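You operate a simulated robot arm through the tools that you are given. There is no shell and no other tool.

Carry out the task below with a simulated robot arm. There is one attempt and no reset: what you move stays moved.

JOB
Lock the rail, clamp the carrier, home the machine and run the board.
Fine: lock the rail where it stands, both rail knobs tight; press home and start once each, no other button; the parts must sit straight.

It is judged by the outcome, as a careful person would: the job done as asked, and still so three seconds after it is handed in. It fails if anything else is knocked over, pushed out of place, dropped, spilled or broken.

ROBOT AND FRAMES
A 7-joint arm with a two-finger parallel gripper, fixed in place. Base frame: the origin is on the floor under the middle of its stand, x ahead of it, y to its left, z up. Lengths are in m, angles in rad, forces in N, time in s.
With the tool pointing down near the work surface it reaches from about 0.2 to 0.74 m from the base axis. Its first joint turns from -2.897 to 2.897 rad. Payload 1.57 kg.
The tool frame sits at the grasp point between the pads (the TCP): z along the fingers, y along the line on which they close. The tips reach 0.03 m beyond it. The gripper opens to 0.11 m. The fingers are 0.024 m wide and 0.012 m thick; the gripper's body (0.048 by 0.112 m) begins 0.078 m behind the TCP.
Orientation is told as [roll, pitch, yaw] about the base's x, y, z axes, in that order, counted from this pose: with the fingers straight down and closing along the base's y, the tool's x points along the base's -x, its y along +y and its z along -z.

CONTROLS
- The arm moves only by the tool step_arm. Its argument "plan" is a list of rows, each an object of numbers (a shift or turn left out is 0, a gripper value left out holds the last): "x", "y", "z": the shift along the base's x, y, z in units of 400 mm (1.0 is 400 mm); "wx", "wy", "wz": the turn, a rotation vector about the base's x, y, z in units of 60 degrees (1.0 is 60 degrees); "gripper": the gripper command, from -1 (shut) to 1 (fully open), values between in proportion. In form: [{"x": .., "y": .., "z": .., "wx": .., "wy": .., "wz": .., "gripper": ..}, ...]. A call has 1 to 20 rows; each row is the pose to reach, as a shift and turn from the pose commanded when the call began. A call with a number of a shift or a turn outside -1 to 1 is refused whole. Each row takes 0.2 s and may step no farther than 0.05 m and 0.15 rad from the row before; otherwise, or with a gripper value out of range, the whole call is refused. Where a pose cannot be reached the arm comes as near as it can. A force on the tool above 40 N (or 10 N above the force at the start of the call, whichever is more), or a blocked arm, ends the call early, and 0.2 s more pass. Each finger travels about 0.045 m/s and halts on what it meets, pressing with about 24 N; the grip force reading is that of the motor and also rises with nothing between the fingers. The clock runs only during rows and for 0.2 s after the last one: add rows that repeat a pose to give the fingers time. The reply holds the time, the measured pose of the TCP, the force on the tool along the base axes, the opening and the grip force, in the units named above and with some noise, with the torque about the TCP (base axes, N m) and any sound that the robot's microphone picked up.
- Cameras (640 x 400 px; columns grow to the right, rows downward): "scene" is fixed at [0.2212, 0.4923, 1.6779]; the picture's right is [-1.00, -0.02, 0.00], its down [-0.01, 0.54, -0.84] and it looks along [0.01, -0.84, -0.54] (base axes); focal length 351 px, centre (320, 200). "wrist" rides on the gripper at [0.07, 0.016, -0.141] in the tool frame; the picture's right is [-0.23, 0.97, 0.00], its down [-0.85, -0.20, -0.48] and it looks along [-0.47, -0.11, 0.88] (tool axes); focal length 222 px, centre (320, 200). There is no depth. A picture from a camera that has moved, and an enlarged one, comes with that camera's place and axes in the base frame and with its lens. The place of the scene camera against the robot may be out by one fixed shift of up to 0.012 m in any direction.
- grab_frame(camera): a new picture of that camera. It takes no simulated time.
- lift_body(by): slides the trunk up (or, below 0, down) by that many m; the arm rides with it, the base frame stays. It gives what a move gives, with no picture.
- close_up(camera, box): a new picture of the part [left, top, right, bottom] of that camera's present view, enlarged. It takes no simulated time.
- close_job(): hands the job in; it is judged then, once.

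Places have to be worked out from the pictures, the camera data and where the tool is seen. Open the gripper and draw the arm clear of the work before you hand the job in, unless the task says otherwise.

The tools are called after ">>>" as a command line: name --argument value ..., lists and objects as JSON in quotes. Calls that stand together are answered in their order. step_arm: Moves the arm, as the interface text tells. Its arguments: {"type":"object","properties":{"plan":{"type":"array","items":{"type":"object","properties":{"x":{"type":"number"},"y":{"type":"number"},"z":{"type":"number"},"wx":{"type":"number"},"wy":{"type":"number"},"wz":{"type":"number"},"gripper":{"type":"number"}}}}},"required":["plan"]} The other tools are called the same way: lift_body (by) moves the trunk up or down; grab_frame (camera) takes a picture; close_up (camera, box) takes an enlarged picture of a part of a camera's view; close_job () hands the job in.

At the start:

```text
clock: 0.0
ee_pos: [0.2509, -0.4104, 1.2398]
tool_rot: [0.0, 0.0, -0.001]
ft_force: [0.0, -0.8, 0.0]
moment: [0.03, 0.04, 0.0]
opening: 0.11
grasp_force: 0.1
trunk travel left (down, up): [-0.547, 0.043]
```

scene: 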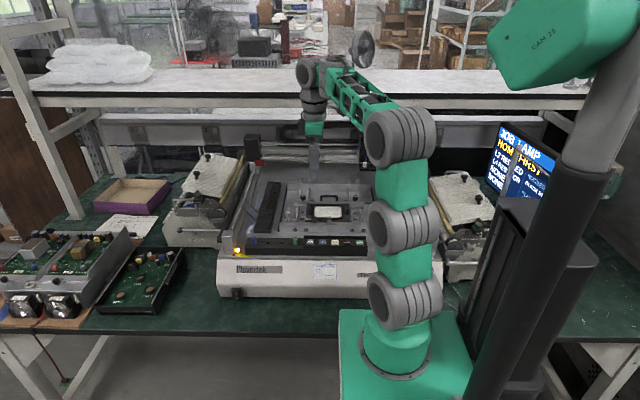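
wrist: 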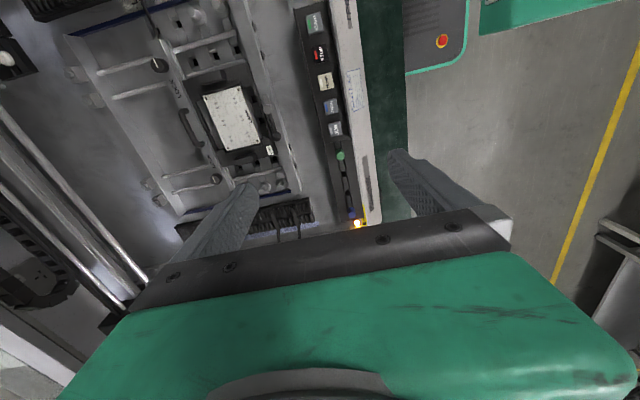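

I start by looking closely at the machine, its buttons and the screen in both views before moving anything.

>>> close_up --camera "scene" --box '[220, 130, 400, 300]'

>>> close_up --camera "scene" --box '[470, 110, 570, 210]'

>>> close_up --camera "wrist" --box '[60, 0, 400, 240]'

>>> close_up --camera "scene" --box '[0, 170, 220, 330]'

```text
2.35 times, centred on (310, 215) of scene
camera zoom: at [0.2212, 0.4923, 1.6779], right [-1.0, -0.02, 0.0], down [-0.01, 0.54, -0.84], along [0.01, -0.84, -0.54], focal length 825 px, centre (344, 165)
```

zoom: 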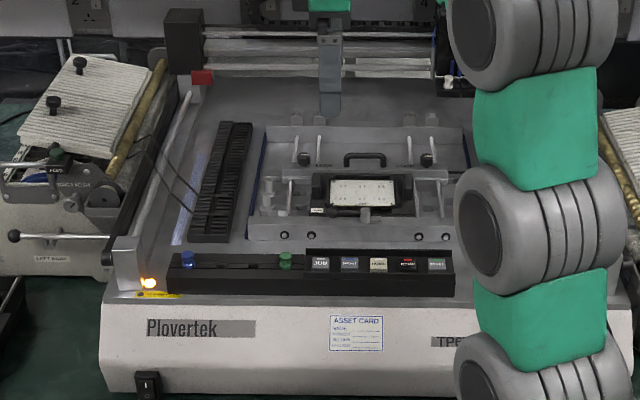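

```text
4.00 times, centred on (520, 160) of scene
camera zoom: at [0.2212, 0.4923, 1.6779], right [-1.0, -0.02, 0.0], down [-0.01, 0.54, -0.84], along [0.01, -0.84, -0.54], focal length 1403 px, centre (-480, 360)
```

zoom: 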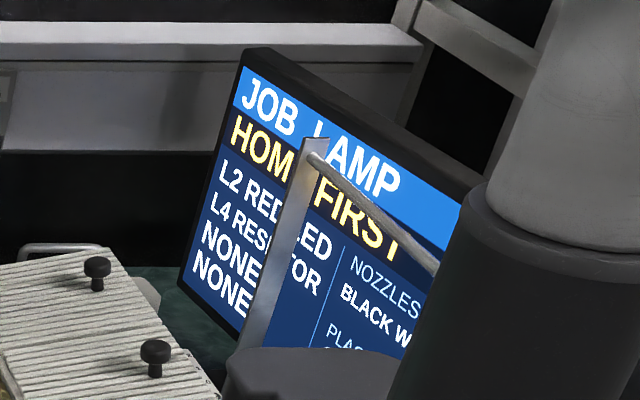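

```text
1.67 times, centred on (230, 120) of wrist
camera zoom: at [0.1798, -0.3949, 1.3817], right [0.23, 0.97, 0.0], down [0.85, -0.2, 0.48], along [0.47, -0.11, -0.88], focal length 370 px, centre (470, 333)
```

zoom: 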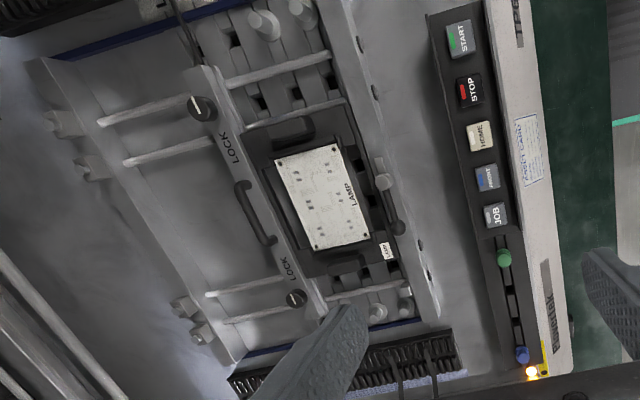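

```text
2.50 times, centred on (110, 250) of scene
camera zoom: at [0.2212, 0.4923, 1.6779], right [-1.0, -0.02, 0.0], down [-0.01, 0.54, -0.84], along [0.01, -0.84, -0.54], focal length 877 px, centre (845, 75)
```

zoom: 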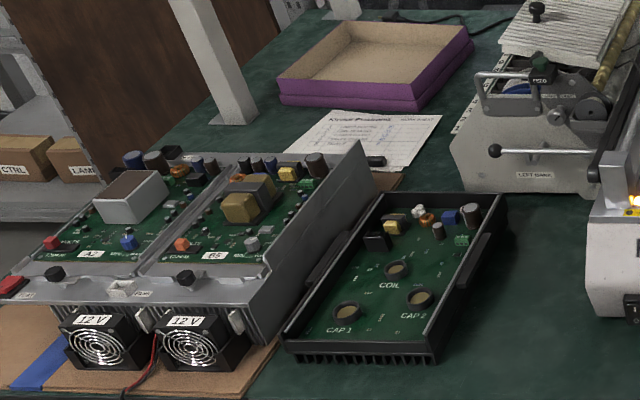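

The board sits at roughly (0.21, -0.57, 0.945) and the button row at about y -0.385, z 0.95. I zoom in on the lock knobs, the carrier clamp and the buttons to read how they work.

>>> close_up --camera "wrist" --box '[140, 40, 220, 90]'

>>> close_up --camera "wrist" --box '[190, 140, 270, 190]'

>>> close_up --camera "wrist" --box '[200, 60, 300, 160]'

>>> close_up --camera "scene" --box '[285, 180, 365, 230]'

>>> close_up --camera "scene" --box '[285, 225, 365, 255]'

>>> close_up --camera "scene" --box '[225, 225, 305, 275]'

```text
8.00 times, centred on (180, 65) of wrist
camera zoom: at [0.1798, -0.3949, 1.3817], right [0.23, 0.97, 0.0], down [0.85, -0.2, 0.48], along [0.47, -0.11, -0.88], focal length 1777 px, centre (1440, 1280)
```

zoom: 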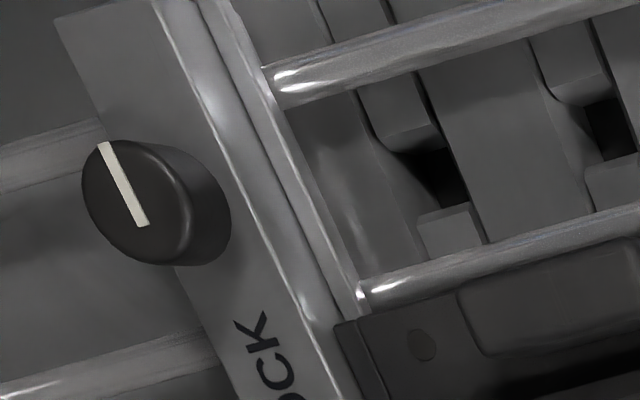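

```text
8.00 times, centred on (230, 165) of wrist
camera zoom: at [0.1798, -0.3949, 1.3817], right [0.23, 0.97, 0.0], down [0.85, -0.2, 0.48], along [0.47, -0.11, -0.88], focal length 1777 px, centre (1040, 480)
```

zoom: 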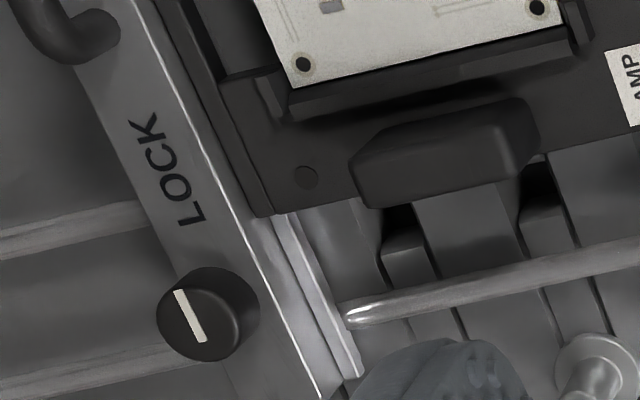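

```text
4.00 times, centred on (250, 110) of wrist
camera zoom: at [0.1798, -0.3949, 1.3817], right [0.23, 0.97, 0.0], down [0.85, -0.2, 0.48], along [0.47, -0.11, -0.88], focal length 888 px, centre (600, 560)
```

zoom: 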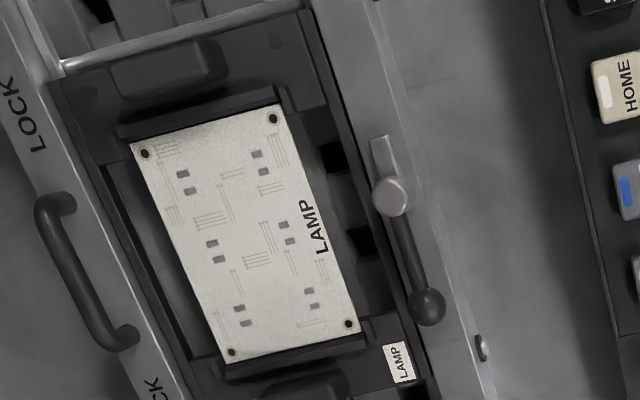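

```text
8.00 times, centred on (325, 205) of scene
camera zoom: at [0.2212, 0.4923, 1.6779], right [-1.0, -0.02, 0.0], down [-0.01, 0.54, -0.84], along [0.01, -0.84, -0.54], focal length 2806 px, centre (280, 160)
```

zoom: 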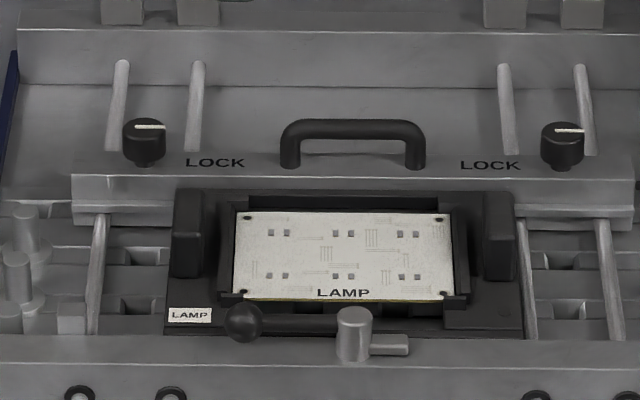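

```text
8.00 times, centred on (325, 240) of scene
camera zoom: at [0.2212, 0.4923, 1.6779], right [-1.0, -0.02, 0.0], down [-0.01, 0.54, -0.84], along [0.01, -0.84, -0.54], focal length 2806 px, centre (280, -120)
```

zoom: 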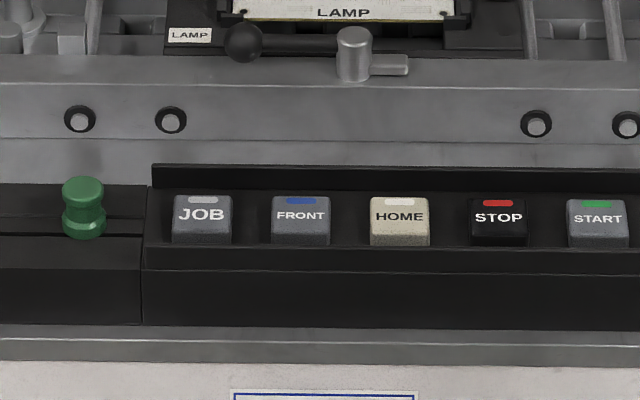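

```text
8.00 times, centred on (265, 250) of scene
camera zoom: at [0.2212, 0.4923, 1.6779], right [-1.0, -0.02, 0.0], down [-0.01, 0.54, -0.84], along [0.01, -0.84, -0.54], focal length 2806 px, centre (760, -200)
```

zoom: 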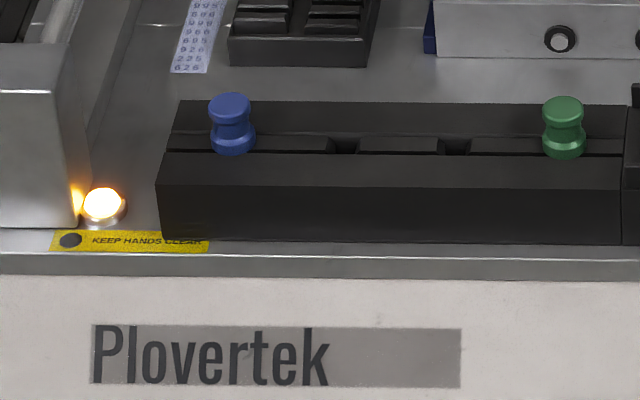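

The rail has two LOCK knobs (A near (0.10, -0.64), B near (0.30, -0.64), both pointers now toward -x). The carrier clamp is a ball lever pivoting near (0.205, -0.495). I move the wrist camera to a better viewpoint, staying high.

>>> step_arm --plan '[{"x": -0.07, "y": -0.025, "z": -0.05}, {"x": -0.14, "y": -0.05, "z": -0.1}, {"x": -0.21, "y": -0.075, "z": -0.15}, {"x": -0.275, "y": -0.1, "z": -0.2}, {"x": -0.275, "y": -0.1, "z": -0.2}]'

>>> grab_frame --camera "wrist"

>>> grab_frame --camera "scene"

```text
clock: 1.2
ee_pos: [0.1391, -0.4531, 1.1594]
tool_rot: [0.0, 0.0, 0.0]
ft_force: [0.3, 0.6, 0.7]
moment: [-0.01, 0.01, 0.03]
opening: 0.1104
grasp_force: 0.1
trunk travel left (down, up): [-0.547, 0.043]
```

```text
taken
camera wrist: at [0.0693, -0.4345, 1.3025], right [0.23, 0.97, 0.0], down [0.85, -0.2, 0.48], along [0.47, -0.11, -0.88], focal length 222 px, centre (320, 200)
```

wrist: 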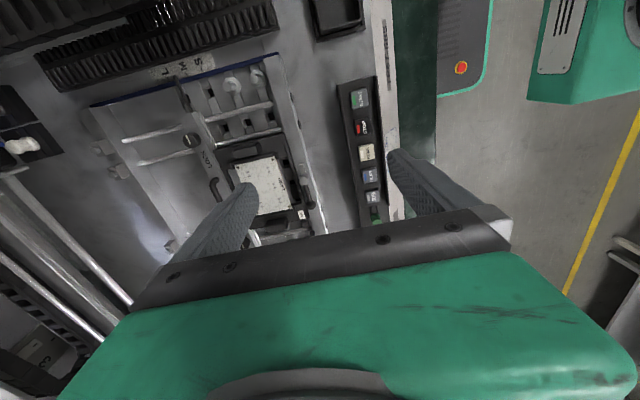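

```text
taken
```

scene: 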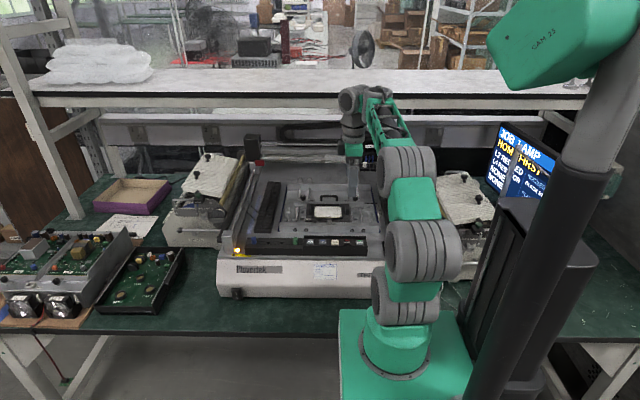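

The camera now sees the rail from nearer. I zoom in on both knobs, the clamp lever and the carrier to refine positions.

>>> close_up --camera "wrist" --box '[80, 40, 340, 250]'

>>> close_up --camera "wrist" --box '[0, 60, 200, 360]'

>>> close_up --camera "scene" --box '[230, 130, 350, 220]'

>>> close_up --camera "scene" --box '[420, 110, 570, 290]'

```text
1.90 times, centred on (210, 145) of wrist
camera zoom: at [0.0693, -0.4345, 1.3025], right [0.23, 0.97, 0.0], down [0.85, -0.2, 0.48], along [0.47, -0.11, -0.88], focal length 423 px, centre (530, 305)
```

zoom: 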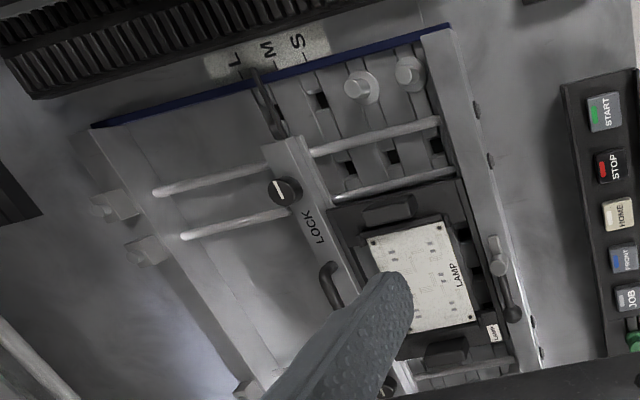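

```text
1.33 times, centred on (100, 210) of wrist
camera zoom: at [0.0693, -0.4345, 1.3025], right [0.23, 0.97, 0.0], down [0.85, -0.2, 0.48], along [0.47, -0.11, -0.88], focal length 296 px, centre (613, 187)
```

zoom: 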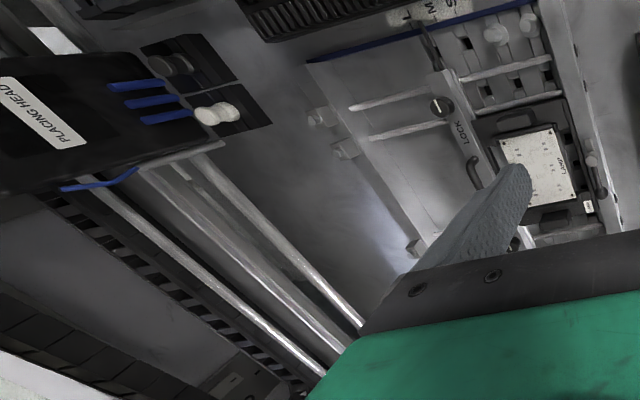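

```text
4.44 times, centred on (290, 175) of scene
camera zoom: at [0.2212, 0.4923, 1.6779], right [-1.0, -0.02, 0.0], down [-0.01, 0.54, -0.84], along [0.01, -0.84, -0.54], focal length 1559 px, centre (453, 311)
```

zoom: 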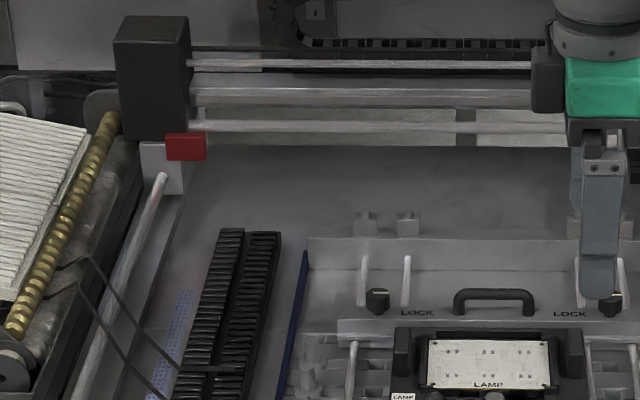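

```text
2.22 times, centred on (495, 200) of scene
camera zoom: at [0.2212, 0.4923, 1.6779], right [-1.0, -0.02, 0.0], down [-0.01, 0.54, -0.84], along [0.01, -0.84, -0.54], focal length 779 px, centre (-69, 200)
```

zoom: 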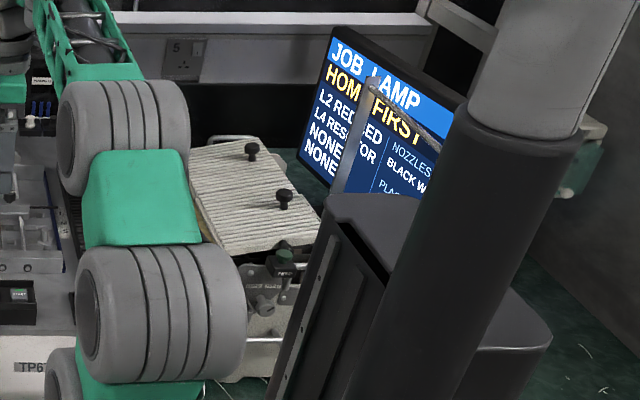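

The gantry rods sit near y ≈ -0.87, well clear of the knobs, and the placing head is parked at low x behind. I now hover about 0.1 m above knob A to locate it accurately.

>>> step_arm --plan '[{"x": -0.018, "y": -0.095, "z": -0.04}, {"x": -0.036, "y": -0.19, "z": -0.08}, {"x": -0.055, "y": -0.285, "z": -0.12}, {"x": -0.074, "y": -0.38, "z": -0.16}, {"x": -0.093, "y": -0.476, "z": -0.2}, {"x": -0.093, "y": -0.476, "z": -0.2}]'

>>> grab_frame --camera "wrist"

>>> close_up --camera "wrist" --box '[270, 110, 370, 190]'

```text
clock: 2.6
ee_pos: [0.1033, -0.6413, 1.0802]
tool_rot: [-0.002, 0.001, -0.001]
ft_force: [0.2, 0.1, 0.4]
moment: [0.01, -0.03, 0.02]
opening: 0.1101
grasp_force: 0.0
trunk travel left (down, up): [-0.547, 0.043]
```

```text
taken
camera wrist: at [0.0337, -0.6254, 1.2223], right [0.23, 0.97, 0.0], down [0.85, -0.2, 0.48], along [0.47, -0.11, -0.88], focal length 222 px, centre (320, 200)
```

wrist: 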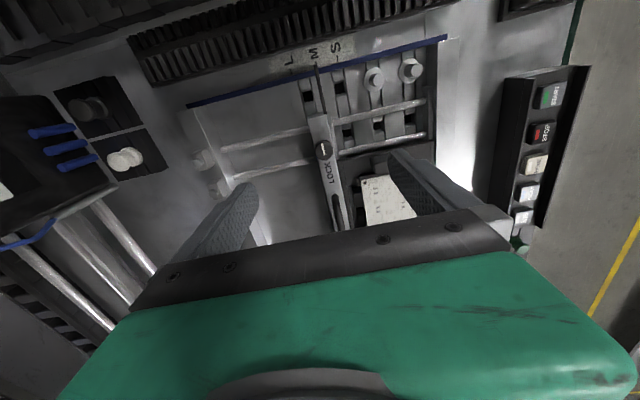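

```text
5.00 times, centred on (320, 150) of wrist
camera zoom: at [0.0337, -0.6254, 1.2223], right [0.23, 0.97, 0.0], down [0.85, -0.2, 0.48], along [0.47, -0.11, -0.88], focal length 1111 px, centre (320, 450)
```

zoom: 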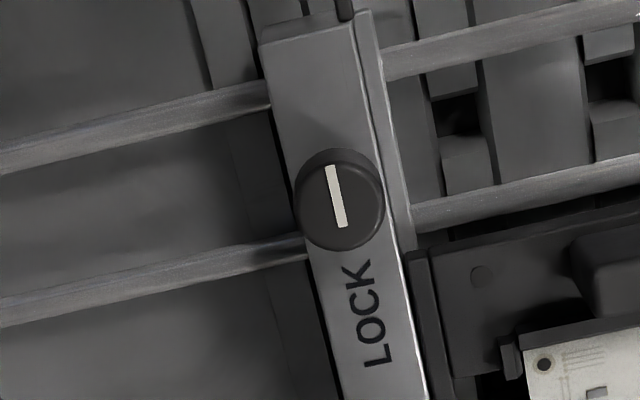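

Knob A's top is near (0.105, -0.638, 0.97), about 20 mm in diameter. I'll grip it with the fingers closing along x, so the loose rail isn't pushed along y. First I narrow the gripper and turn the tool toward +90° yaw up here.

>>> step_arm --plan '[{"wz": 0.14, "gripper": -0.1}, {"wz": 0.28, "gripper": -0.1}, {"wz": 0.42, "gripper": -0.1}, {"wz": 0.56, "gripper": -0.1}, {"wz": 0.7, "gripper": -0.1}, {"wz": 0.84, "gripper": -0.1}, {"wz": 0.98, "gripper": -0.1}, {"wz": 0.98, "gripper": -0.1}]'

>>> grab_frame --camera "wrist"

>>> grab_frame --camera "scene"

```text
clock: 4.4
ee_pos: [0.1028, -0.6419, 1.0782]
tool_rot: [0.0, -0.001, 1.027]
ft_force: [0.1, -0.2, 0.3]
moment: [0.01, -0.02, 0.0]
opening: 0.0494
grasp_force: 0.1
trunk travel left (down, up): [-0.547, 0.043]
```

```text
taken
camera wrist: at [0.0525, -0.6928, 1.2207], right [-0.72, 0.7, 0.0], down [0.61, 0.63, 0.48], along [0.33, 0.34, -0.88], focal length 222 px, centre (320, 200)
```

wrist: 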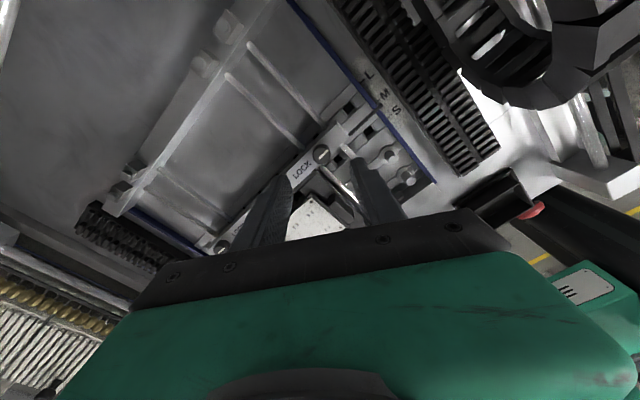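

```text
taken
```

scene: 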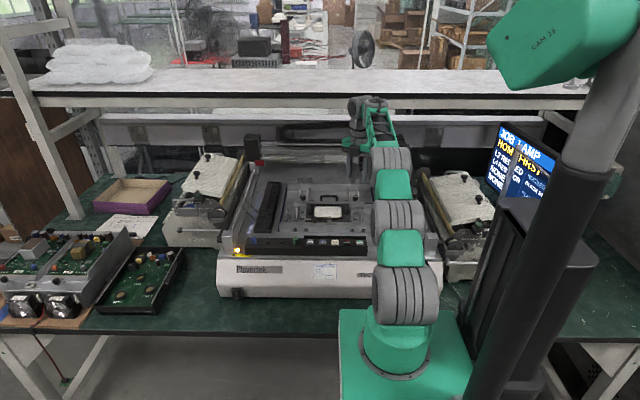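

The tool turned freely to about 59°. I zoom on knob A from this new camera position to triangulate it.

>>> close_up --camera "wrist" --box '[280, 120, 360, 180]'

>>> close_up --camera "scene" --box '[280, 175, 390, 250]'

```text
6.67 times, centred on (320, 150) of wrist
camera zoom: at [0.0525, -0.6928, 1.2207], right [-0.72, 0.7, 0.0], down [0.61, 0.63, 0.48], along [0.33, 0.34, -0.88], focal length 1481 px, centre (320, 533)
```

zoom: 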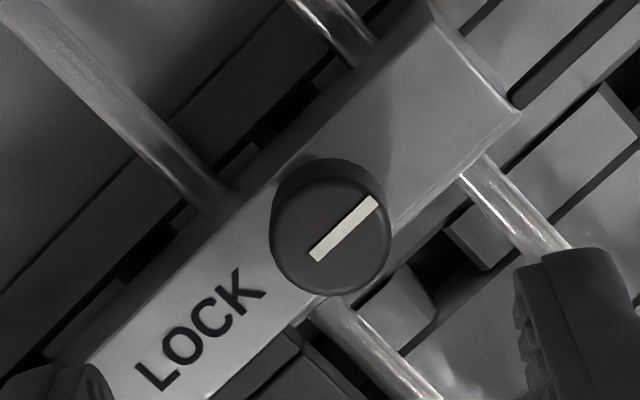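

```text
5.33 times, centred on (335, 212) of scene
camera zoom: at [0.2212, 0.4923, 1.6779], right [-1.0, -0.02, 0.0], down [-0.01, 0.54, -0.84], along [0.01, -0.84, -0.54], focal length 1870 px, centre (240, 133)
```

zoom: 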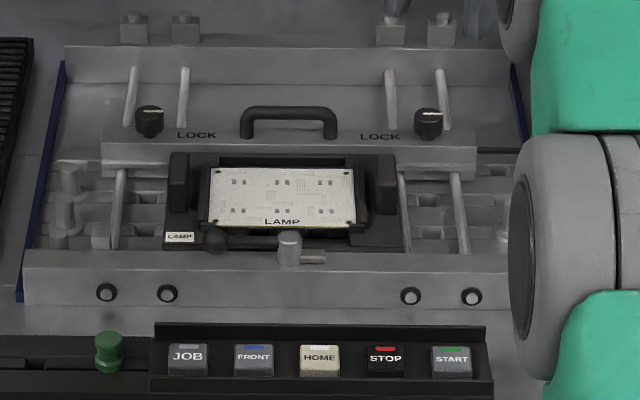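

Two views put knob A's top at (0.104, -0.637, 0.977), about 2 mm in x and 4 mm in y from the TCP axis. I finish turning to 90°, centre over it and descend partway.

>>> step_arm --plan '[{"wz": 0.13, "x": 0.005, "y": 0.01}, {"wz": 0.26, "x": 0.005, "y": 0.01}, {"wz": 0.39, "x": 0.005, "y": 0.01}, {"wz": 0.52, "x": 0.005, "y": 0.01}, {"wz": 0.52, "x": 0.005, "y": 0.01, "z": -0.07}, {"wz": 0.52, "x": 0.005, "y": 0.01, "z": -0.14}, {"wz": 0.52, "x": 0.005, "y": 0.01, "z": -0.14}]'

>>> grab_frame --camera "wrist"

>>> close_up --camera "wrist" --box '[250, 110, 390, 230]'

>>> close_up --camera "scene" --box '[320, 130, 400, 220]'

```text
clock: 6.0
ee_pos: [0.1055, -0.6369, 1.0228]
tool_rot: [0.0, 0.002, 1.57]
ft_force: [-0.7, 0.1, -0.4]
moment: [-0.02, 0.0, 0.0]
opening: 0.0495
grasp_force: 0.0
trunk travel left (down, up): [-0.547, 0.043]
```

```text
taken
camera wrist: at [0.0875, -0.7074, 1.1651], right [-0.97, 0.23, 0.0], down [0.2, 0.85, 0.48], along [0.11, 0.47, -0.88], focal length 222 px, centre (320, 200)
```

wrist: 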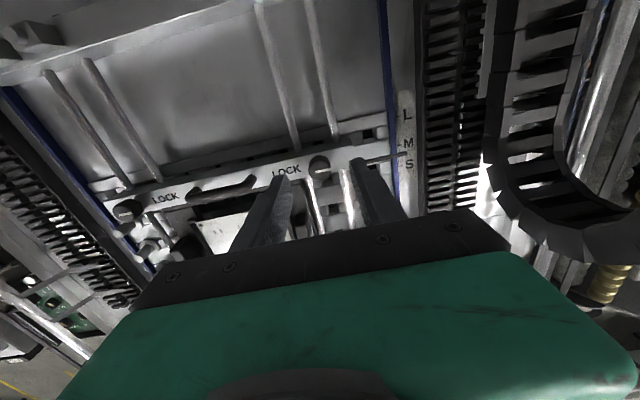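

```text
3.33 times, centred on (320, 170) of wrist
camera zoom: at [0.0875, -0.7074, 1.1651], right [-0.97, 0.23, 0.0], down [0.2, 0.85, 0.48], along [0.11, 0.47, -0.88], focal length 740 px, centre (320, 300)
```

zoom: 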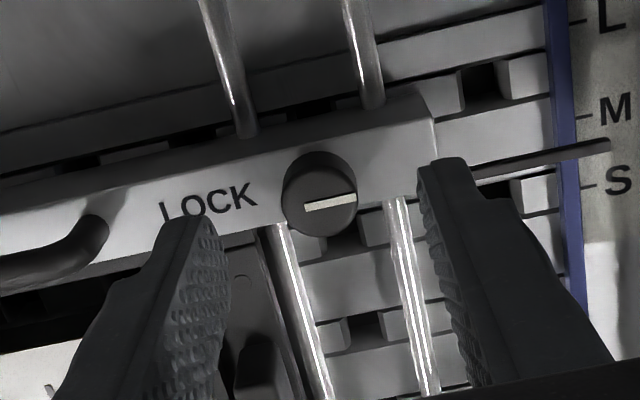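

```text
4.44 times, centred on (360, 175) of scene
camera zoom: at [0.2212, 0.4923, 1.6779], right [-1.0, -0.02, 0.0], down [-0.01, 0.54, -0.84], along [0.01, -0.84, -0.54], focal length 1559 px, centre (142, 311)
```

zoom: 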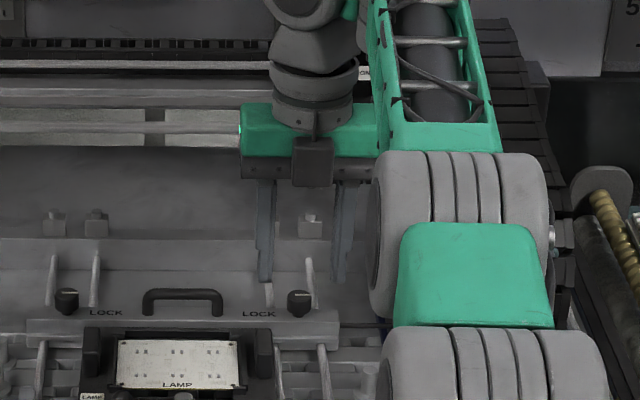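

The knob sits centred between the fingers to within about 1 mm. I descend so the tips end just above the rail's surface (TCP z ≈ 0.993), watching for any contact force.

>>> step_arm --plan '[{"y": 0.002, "z": -0.03}, {"y": 0.002, "z": -0.055}, {"y": 0.002, "z": -0.075}, {"y": 0.002, "z": -0.075}]'

>>> close_up --camera "wrist" --box '[250, 110, 390, 230]'

>>> close_up --camera "scene" --box '[330, 160, 390, 220]'

```text
clock: 7.0
ee_pos: [0.1058, -0.637, 0.9933]
tool_rot: [0.0, 0.0, 1.57]
ft_force: [0.2, 0.3, 0.3]
moment: [0.0, -0.01, 0.0]
opening: 0.0494
grasp_force: 0.2
trunk travel left (down, up): [-0.547, 0.043]
```

```text
3.33 times, centred on (320, 170) of wrist
camera zoom: at [0.0882, -0.7061, 1.1357], right [-0.97, 0.23, 0.0], down [0.2, 0.85, 0.48], along [0.11, 0.47, -0.88], focal length 740 px, centre (320, 300)
```

zoom: 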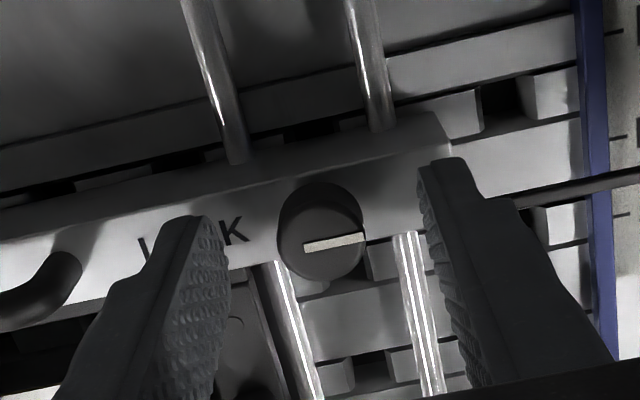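

```text
6.67 times, centred on (360, 190) of scene
camera zoom: at [0.2212, 0.4923, 1.6779], right [-1.0, -0.02, 0.0], down [-0.01, 0.54, -0.84], along [0.01, -0.84, -0.54], focal length 2338 px, centre (53, 267)
```

zoom: 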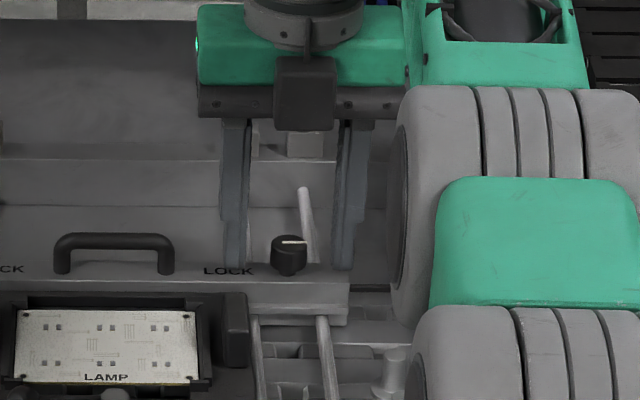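

Tips are just above the rail surface and straddle the knob with no contact force. I close gently on the knob and watch the readings.

>>> step_arm --plan '[{"gripper": -1}, {"gripper": -1}, {"gripper": -1}]'

>>> close_up --camera "wrist" --box '[250, 110, 390, 230]'

```text
clock: 7.8
ee_pos: [0.1047, -0.6368, 0.9936]
tool_rot: [0.0, 0.001, 1.569]
ft_force: [-1.2, -0.6, -0.9]
moment: [0.03, 0.05, 0.0]
opening: 0.0206
grasp_force: 24.9
trunk travel left (down, up): [-0.547, 0.043]
```

```text
3.33 times, centred on (320, 170) of wrist
camera zoom: at [0.0877, -0.7061, 1.1357], right [-0.97, 0.23, 0.0], down [0.2, 0.85, 0.48], along [0.11, 0.47, -0.88], focal length 740 px, centre (320, 300)
```

zoom: 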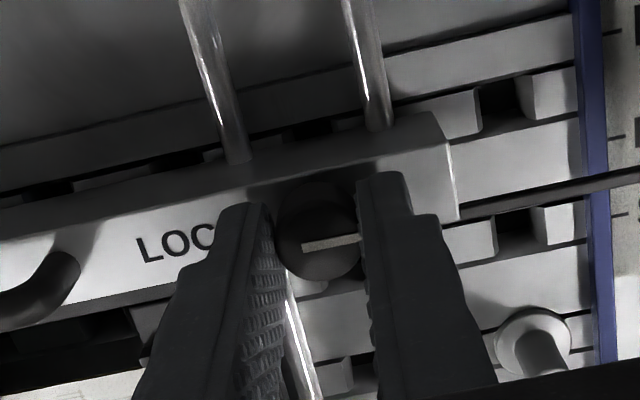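

The grip is firm at 20.6 mm with negligible side force. I turn clockwise (negative yaw) 30° and watch the torque.

>>> step_arm --plan '[{"wz": -0.1}, {"wz": -0.2}, {"wz": -0.3}, {"wz": -0.4}, {"wz": -0.5}, {"wz": -0.5}]'

>>> close_up --camera "wrist" --box '[250, 110, 390, 230]'

```text
clock: 9.2
ee_pos: [0.105, -0.6376, 0.9933]
tool_rot: [0.0, 0.0, 1.046]
ft_force: [-0.7, -0.2, 0.1]
moment: [-0.06, 0.08, -0.02]
opening: 0.0202
grasp_force: 33.6
trunk travel left (down, up): [-0.547, 0.043]
```

```text
3.33 times, centred on (320, 170) of wrist
camera zoom: at [0.0555, -0.6886, 1.1358], right [-0.73, 0.68, 0.0], down [0.6, 0.64, 0.48], along [0.33, 0.35, -0.88], focal length 740 px, centre (320, 300)
```

zoom: 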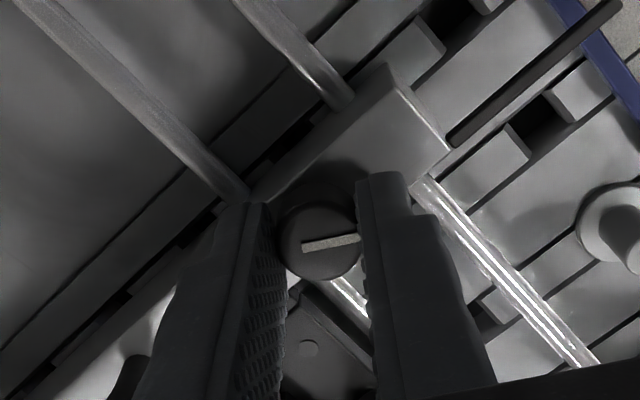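

The knob turned with the gripper with almost no torque yet, so I continue clockwise.

>>> step_arm --plan '[{"wz": -0.1}, {"wz": -0.2}, {"wz": -0.3}, {"wz": -0.4}, {"wz": -0.5}, {"wz": -0.5}]'

>>> close_up --camera "wrist" --box '[250, 110, 390, 230]'

```text
clock: 10.6
ee_pos: [0.106, -0.6373, 0.9928]
tool_rot: [-0.001, 0.002, 0.524]
ft_force: [4.4, -0.3, 1.6]
moment: [0.04, -0.22, -0.03]
opening: 0.0203
grasp_force: 34.5
trunk travel left (down, up): [-0.547, 0.043]
```

```text
3.33 times, centred on (320, 170) of wrist
camera zoom: at [0.0364, -0.6573, 1.1358], right [-0.29, 0.96, 0.0], down [0.84, 0.25, 0.48], along [0.46, 0.14, -0.88], focal length 740 px, centre (320, 300)
```

zoom: 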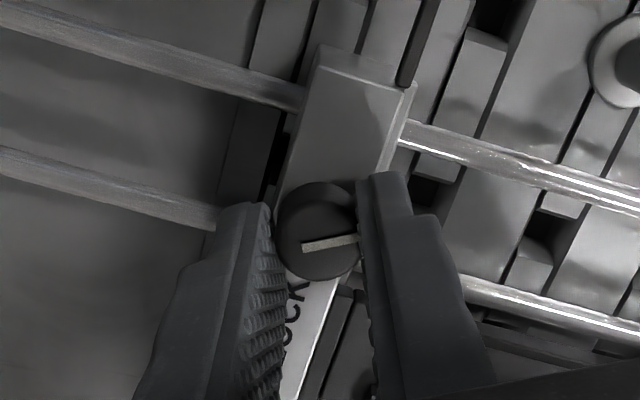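

Still turning freely at 60°, with only a small side force along x, which the rail can't move in. I go on another 30°.

>>> step_arm --plan '[{"wz": -0.1}, {"wz": -0.2}, {"wz": -0.3}, {"wz": -0.4}, {"wz": -0.5}, {"wz": -0.5}]'

>>> close_up --camera "wrist" --box '[250, 110, 390, 230]'

```text
clock: 12.0
ee_pos: [0.1062, -0.6378, 0.9928]
tool_rot: [0.0, -0.001, -0.002]
ft_force: [8.7, -3.8, 4.4]
moment: [-0.1, -0.54, 0.0]
opening: 0.0202
grasp_force: 34.1
trunk travel left (down, up): [-0.547, 0.043]
```

```text
3.33 times, centred on (320, 170) of wrist
camera zoom: at [0.0354, -0.6202, 1.1358], right [0.23, 0.97, 0.0], down [0.85, -0.2, 0.48], along [0.47, -0.11, -0.88], focal length 740 px, centre (320, 300)
```

zoom: 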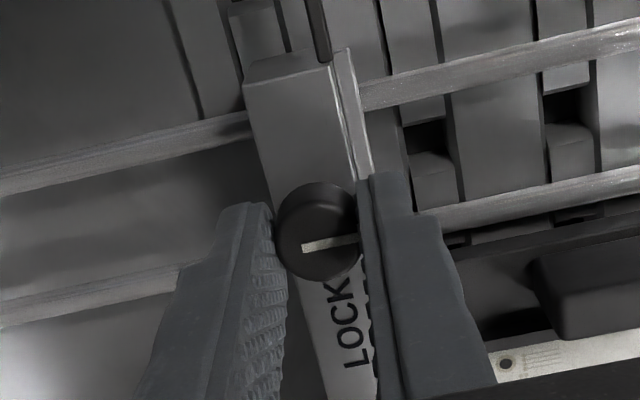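

No tightening torque yet after 90°, but a side force of 8.7 N in x has built up from a small centring error. I shift 1 mm in +x to see whether it relieves.

>>> step_arm --plan '[{"x": 0.0025}, {"x": 0.0025}]'

```text
clock: 12.6
ee_pos: [0.1063, -0.6373, 0.993]
tool_rot: [0.0, 0.0, -0.002]
ft_force: [5.0, -1.8, 4.9]
moment: [-0.12, -0.14, 0.0]
opening: 0.0203
grasp_force: 33.3
trunk travel left (down, up): [-0.547, 0.043]
```

Moving +x relieved the side force, so the sensor sign is clear. I shift a little further in +x and continue clockwise another 30°.

>>> step_arm --plan '[{"x": 0.0025, "z": 0.001}, {"x": 0.0025, "z": 0.001, "wz": -0.1}, {"x": 0.0025, "z": 0.001, "wz": -0.2}, {"x": 0.0025, "z": 0.001, "wz": -0.3}, {"x": 0.0025, "z": 0.001, "wz": -0.4}, {"x": 0.0025, "z": 0.001, "wz": -0.5}, {"x": 0.0025, "z": 0.001, "wz": -0.5}]'

>>> close_up --camera "wrist" --box '[250, 110, 390, 230]'

```text
clock: 14.2
ee_pos: [0.1052, -0.6369, 0.9933]
tool_rot: [0.0, -0.001, -0.525]
ft_force: [-14.1, 0.0, -1.4]
moment: [0.09, 0.52, 0.03]
opening: 0.0206
grasp_force: 33.7
trunk travel left (down, up): [-0.547, 0.043]
```

```text
3.33 times, centred on (320, 170) of wrist
camera zoom: at [0.0526, -0.5875, 1.1358], right [0.69, 0.73, 0.0], down [0.64, -0.6, 0.48], along [0.35, -0.33, -0.88], focal length 740 px, centre (320, 300)
```

zoom: 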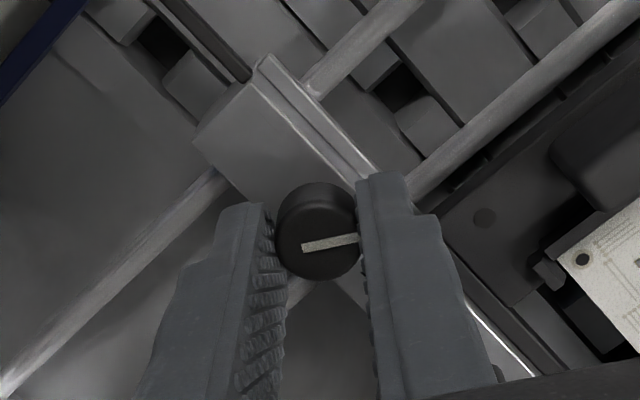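

A side force of -14 N appeared in x, so I look at what the fingers may be touching before going further.

>>> close_up --camera "scene" --box '[320, 160, 400, 220]'

>>> grab_frame --camera "wrist"

>>> grab_frame --camera "scene"

```text
6.67 times, centred on (360, 190) of scene
camera zoom: at [0.2212, 0.4923, 1.6779], right [-1.0, -0.02, 0.0], down [-0.01, 0.54, -0.84], along [0.01, -0.84, -0.54], focal length 2338 px, centre (53, 267)
```

zoom: 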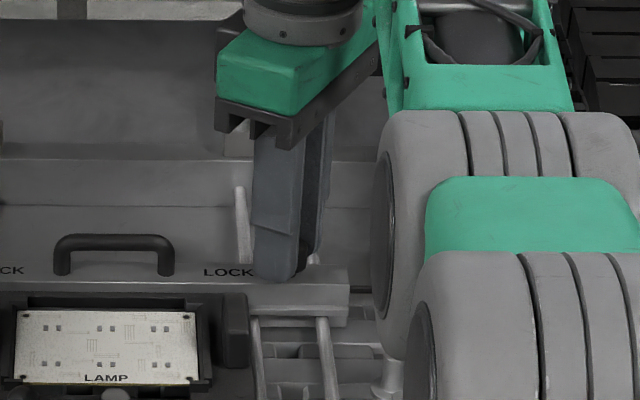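

```text
taken
camera wrist: at [0.0526, -0.5875, 1.1358], right [0.69, 0.73, 0.0], down [0.64, -0.6, 0.48], along [0.35, -0.33, -0.88], focal length 222 px, centre (320, 200)
```

wrist: 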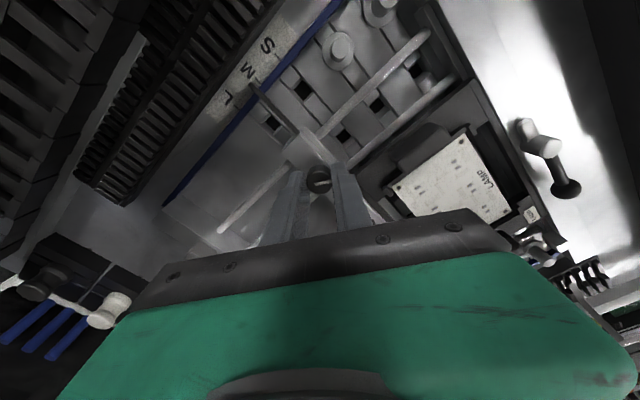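

```text
taken
```

scene: 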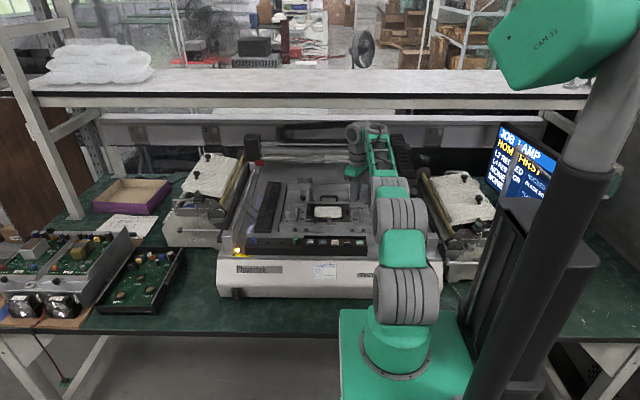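

Nothing else is touching and the rail edge is where it was. I take back the +x shift and continue clockwise another 30°, watching the torque about z.

>>> step_arm --plan '[{"x": -0.004}, {"x": -0.004, "wz": -0.1}, {"x": -0.004, "wz": -0.2}, {"x": -0.004, "wz": -0.3}, {"x": -0.004, "wz": -0.4}, {"x": -0.004, "wz": -0.4}]'

>>> close_up --camera "wrist" --box '[250, 110, 390, 230]'

```text
clock: 15.6
ee_pos: [0.1065, -0.6384, 0.9935]
tool_rot: [0.002, -0.002, -0.943]
ft_force: [0.3, -4.5, -1.2]
moment: [-0.42, -0.22, 0.36]
opening: 0.0204
grasp_force: 33.5
trunk travel left (down, up): [-0.547, 0.043]
```

```text
3.33 times, centred on (320, 170) of wrist
camera zoom: at [0.0776, -0.5711, 1.1357], right [0.92, 0.39, 0.0], down [0.34, -0.81, 0.48], along [0.19, -0.44, -0.88], focal length 740 px, centre (320, 300)
```

zoom: 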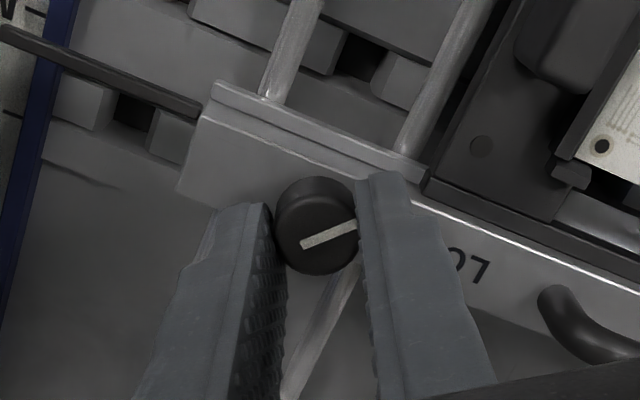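

Torque about z rose to 0.36 N·m and the pointer slipped a little in the fingers, so the knob is coming up tight. I turn a few degrees more to confirm it's at its stop.

>>> step_arm --plan '[{"wz": -0.07}, {"wz": -0.14}, {"wz": -0.2}, {"wz": -0.2}]'

>>> close_up --camera "wrist" --box '[250, 110, 390, 230]'

```text
clock: 16.6
ee_pos: [0.105, -0.6372, 0.9943]
tool_rot: [-0.001, 0.0, -1.154]
ft_force: [0.0, 0.3, 1.2]
moment: [0.05, 0.03, 0.2]
opening: 0.0205
grasp_force: 33.9
trunk travel left (down, up): [-0.547, 0.043]
```

```text
3.33 times, centred on (320, 170) of wrist
camera zoom: at [0.0914, -0.5667, 1.1358], right [0.98, 0.19, 0.0], down [0.16, -0.86, 0.48], along [0.09, -0.47, -0.88], focal length 740 px, centre (320, 300)
```

zoom: 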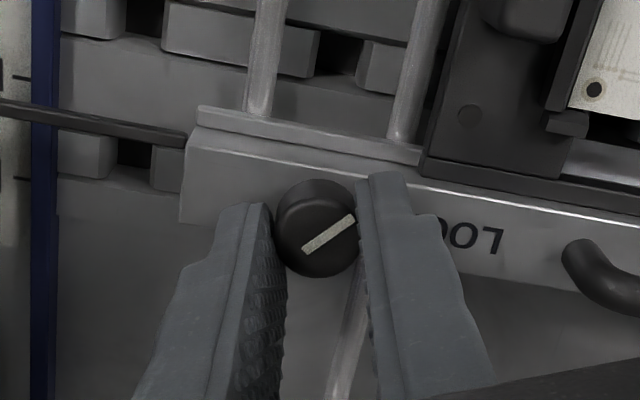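

The knob no longer follows; the fingers slip around it, so knob A is at its stop (about 140° from where it was). I release, rise straight up and check that it holds.

>>> step_arm --plan '[{"gripper": -0.1}, {"gripper": -0.1}, {"gripper": -0.1}, {"z": 0.05, "gripper": -0.1}, {"z": 0.12, "gripper": -0.1}, {"z": 0.2, "gripper": -0.1}, {"z": 0.2, "gripper": -0.1}]'

>>> close_up --camera "wrist" --box '[250, 90, 390, 210]'

>>> close_up --camera "scene" --box '[280, 175, 390, 250]'

```text
clock: 18.2
ee_pos: [0.1043, -0.637, 1.0743]
tool_rot: [0.0, 0.0, -1.152]
ft_force: [0.3, 0.3, 1.2]
moment: [0.01, -0.01, 0.02]
opening: 0.0496
grasp_force: 0.0
trunk travel left (down, up): [-0.547, 0.043]
```

```text
3.33 times, centred on (320, 150) of wrist
camera zoom: at [0.09, -0.5667, 1.2165], right [0.98, 0.19, 0.0], down [0.17, -0.86, 0.48], along [0.09, -0.47, -0.88], focal length 740 px, centre (320, 367)
```

zoom: 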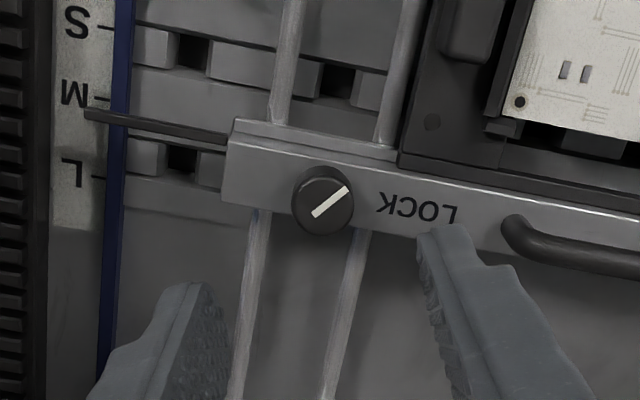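

```text
5.33 times, centred on (335, 212) of scene
camera zoom: at [0.2212, 0.4923, 1.6779], right [-1.0, -0.02, 0.0], down [-0.01, 0.54, -0.84], along [0.01, -0.84, -0.54], focal length 1870 px, centre (240, 133)
```

zoom: 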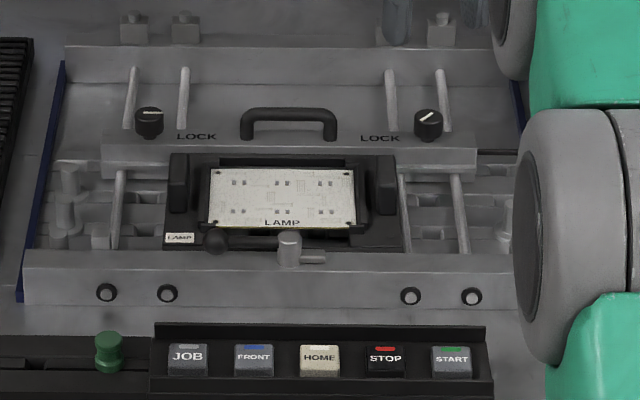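

Knob A stays put with the pointer across, and the rail and its M/S pointer haven't moved. Next I travel to above knob B at about (0.304, -0.637), turning the tool back toward +90°.

>>> step_arm --plan '[{"x": 0.0625, "wz": 0.125}, {"x": 0.125, "wz": 0.25}, {"x": 0.1875, "wz": 0.375}, {"x": 0.25, "wz": 0.5}, {"x": 0.3125, "wz": 0.625}, {"x": 0.375, "wz": 0.75}, {"x": 0.4375, "wz": 0.875}, {"x": 0.5, "wz": 1.0}, {"x": 0.5, "wz": 1.0}]'

>>> step_arm --plan '[{"wz": 0.125}, {"wz": 0.25}, {"wz": 0.375}, {"wz": 0.5}, {"wz": 0.625}, {"wz": 0.75}, {"wz": 0.875}, {"wz": 1.0}, {"wz": 1.0}]'

>>> close_up --camera "wrist" --box '[250, 90, 390, 210]'

>>> grab_frame --camera "scene"

```text
clock: 20.2
ee_pos: [0.2991, -0.6202, 1.07]
tool_rot: [-0.002, -0.001, -0.105]
ft_force: [-0.6, 0.6, 0.4]
moment: [-0.04, -0.07, -0.03]
opening: 0.0494
grasp_force: 0.1
out of reach, approached as far as the arm can: row 7, 8, 9
trunk travel left (down, up): [-0.547, 0.043]
```

```text
clock: 22.2
ee_pos: [0.2996, -0.6217, 1.0686]
tool_rot: [0.0, 0.001, 0.944]
ft_force: [-0.5, -0.6, -0.4]
moment: [0.03, 0.01, 0.04]
opening: 0.0494
grasp_force: 0.0
trunk travel left (down, up): [-0.547, 0.043]
```

```text
3.33 times, centred on (320, 150) of wrist
camera zoom: at [0.2457, -0.6672, 1.2112], right [-0.66, 0.76, 0.0], down [0.66, 0.58, 0.48], along [0.36, 0.31, -0.88], focal length 740 px, centre (320, 367)
```

zoom: 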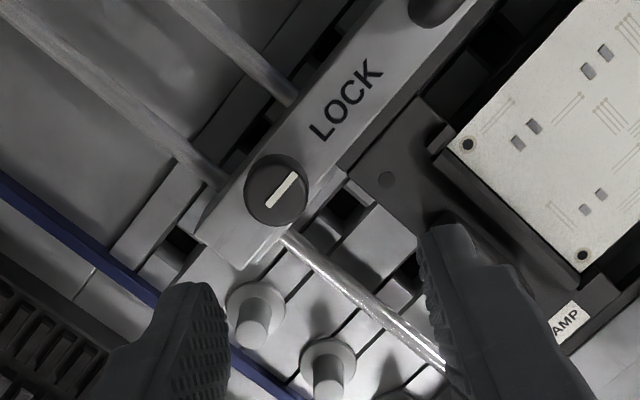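

```text
taken
```

scene: 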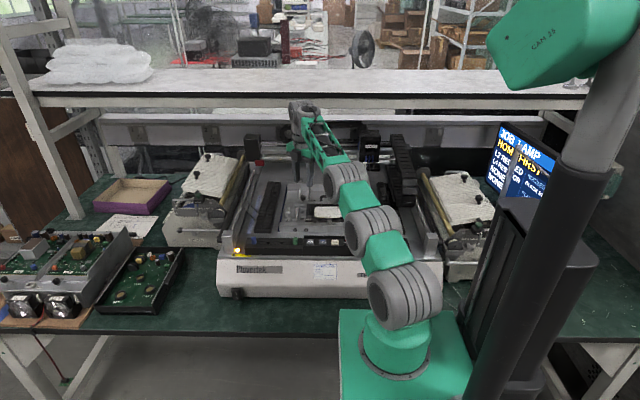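

At this height the arm falls about 16 mm short of knob B, which I locate at (0.303, -0.636, 0.977). I raise the trunk so the shoulder is higher relative to the work, which should extend the reach low down.

>>> lift_body --by 0.04

```text
clock: 23.0
ee_pos: [0.3003, -0.6211, 1.1086]
tool_rot: [0.0, 0.0, 0.941]
ft_force: [0.4, 0.3, 0.1]
moment: [-0.03, -0.01, 0.03]
opening: 0.0495
grasp_force: 0.0
trunk travel left (down, up): [-0.587, 0.003]
```

Trunk is up 4 cm. I now lower to TCP z ≈ 1.025, turn to +90° and move the last bit outward over knob B.

>>> step_arm --plan '[{"z": -0.07, "wz": 0.12}, {"z": -0.14, "wz": 0.24}, {"z": -0.21, "wz": 0.36}, {"x": 0.005, "y": -0.02, "z": -0.21, "wz": 0.48}, {"x": 0.009, "y": -0.041, "z": -0.21, "wz": 0.6}, {"x": 0.009, "y": -0.041, "z": -0.21, "wz": 0.6}]'

>>> close_up --camera "wrist" --box '[250, 110, 390, 230]'

>>> close_up --camera "scene" --box '[260, 130, 360, 220]'

```text
clock: 24.4
ee_pos: [0.3029, -0.638, 1.0237]
tool_rot: [-0.001, 0.001, 1.57]
ft_force: [0.0, 0.0, 0.3]
moment: [-0.03, 0.01, 0.0]
opening: 0.0492
grasp_force: 0.0
trunk travel left (down, up): [-0.587, 0.003]
```

```text
3.33 times, centred on (320, 170) of wrist
camera zoom: at [0.2864, -0.7069, 1.1662], right [-0.97, 0.23, 0.0], down [0.2, 0.86, 0.48], along [0.11, 0.47, -0.88], focal length 740 px, centre (320, 300)
```

zoom: 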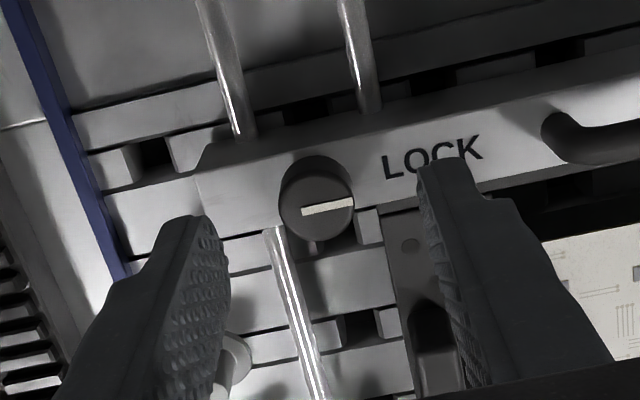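

```text
4.44 times, centred on (310, 175) of scene
camera zoom: at [0.2212, 0.4923, 1.6779], right [-1.0, -0.02, 0.0], down [-0.01, 0.54, -0.84], along [0.01, -0.84, -0.54], focal length 1559 px, centre (364, 311)
```

zoom: 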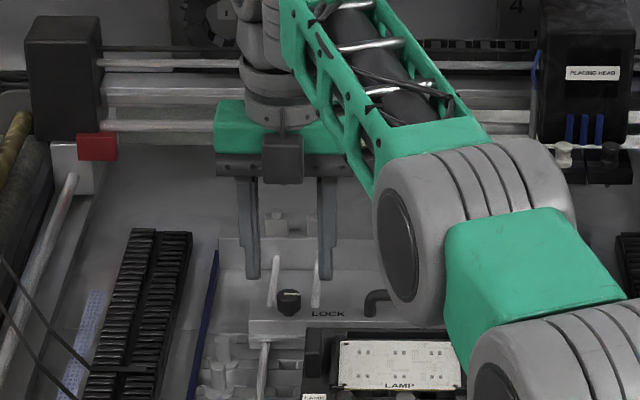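

Now in reach and the knob is centred to about 1.5 mm. I correct that, descend the same amount as at knob A, and close on it.

>>> step_arm --plan '[{"x": 0.004, "y": 0.002}, {"x": 0.004, "y": 0.002, "z": -0.03}, {"x": 0.004, "y": 0.002, "z": -0.055}, {"x": 0.004, "y": 0.002, "z": -0.076}, {"x": 0.004, "y": 0.002, "z": -0.076}]'

>>> close_up --camera "wrist" --box '[250, 110, 390, 230]'

```text
clock: 25.6
ee_pos: [0.3057, -0.6361, 0.9935]
tool_rot: [-0.001, -0.001, 1.57]
ft_force: [-0.6, 0.2, 0.7]
moment: [-0.03, -0.01, 0.03]
opening: 0.0494
grasp_force: 0.0
trunk travel left (down, up): [-0.587, 0.003]
```

```text
3.33 times, centred on (320, 170) of wrist
camera zoom: at [0.2883, -0.705, 1.1359], right [-0.97, 0.23, 0.0], down [0.2, 0.85, 0.48], along [0.11, 0.47, -0.88], focal length 740 px, centre (320, 300)
```

zoom: 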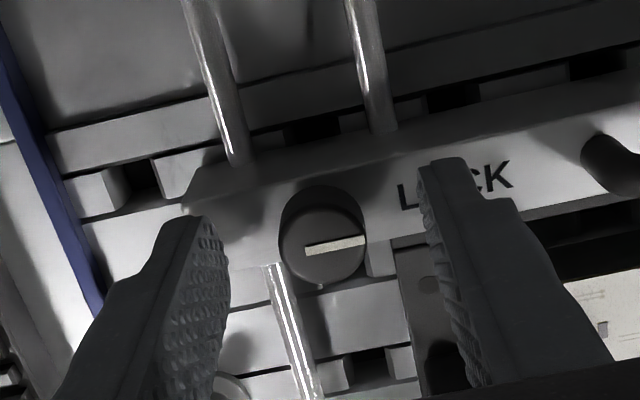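

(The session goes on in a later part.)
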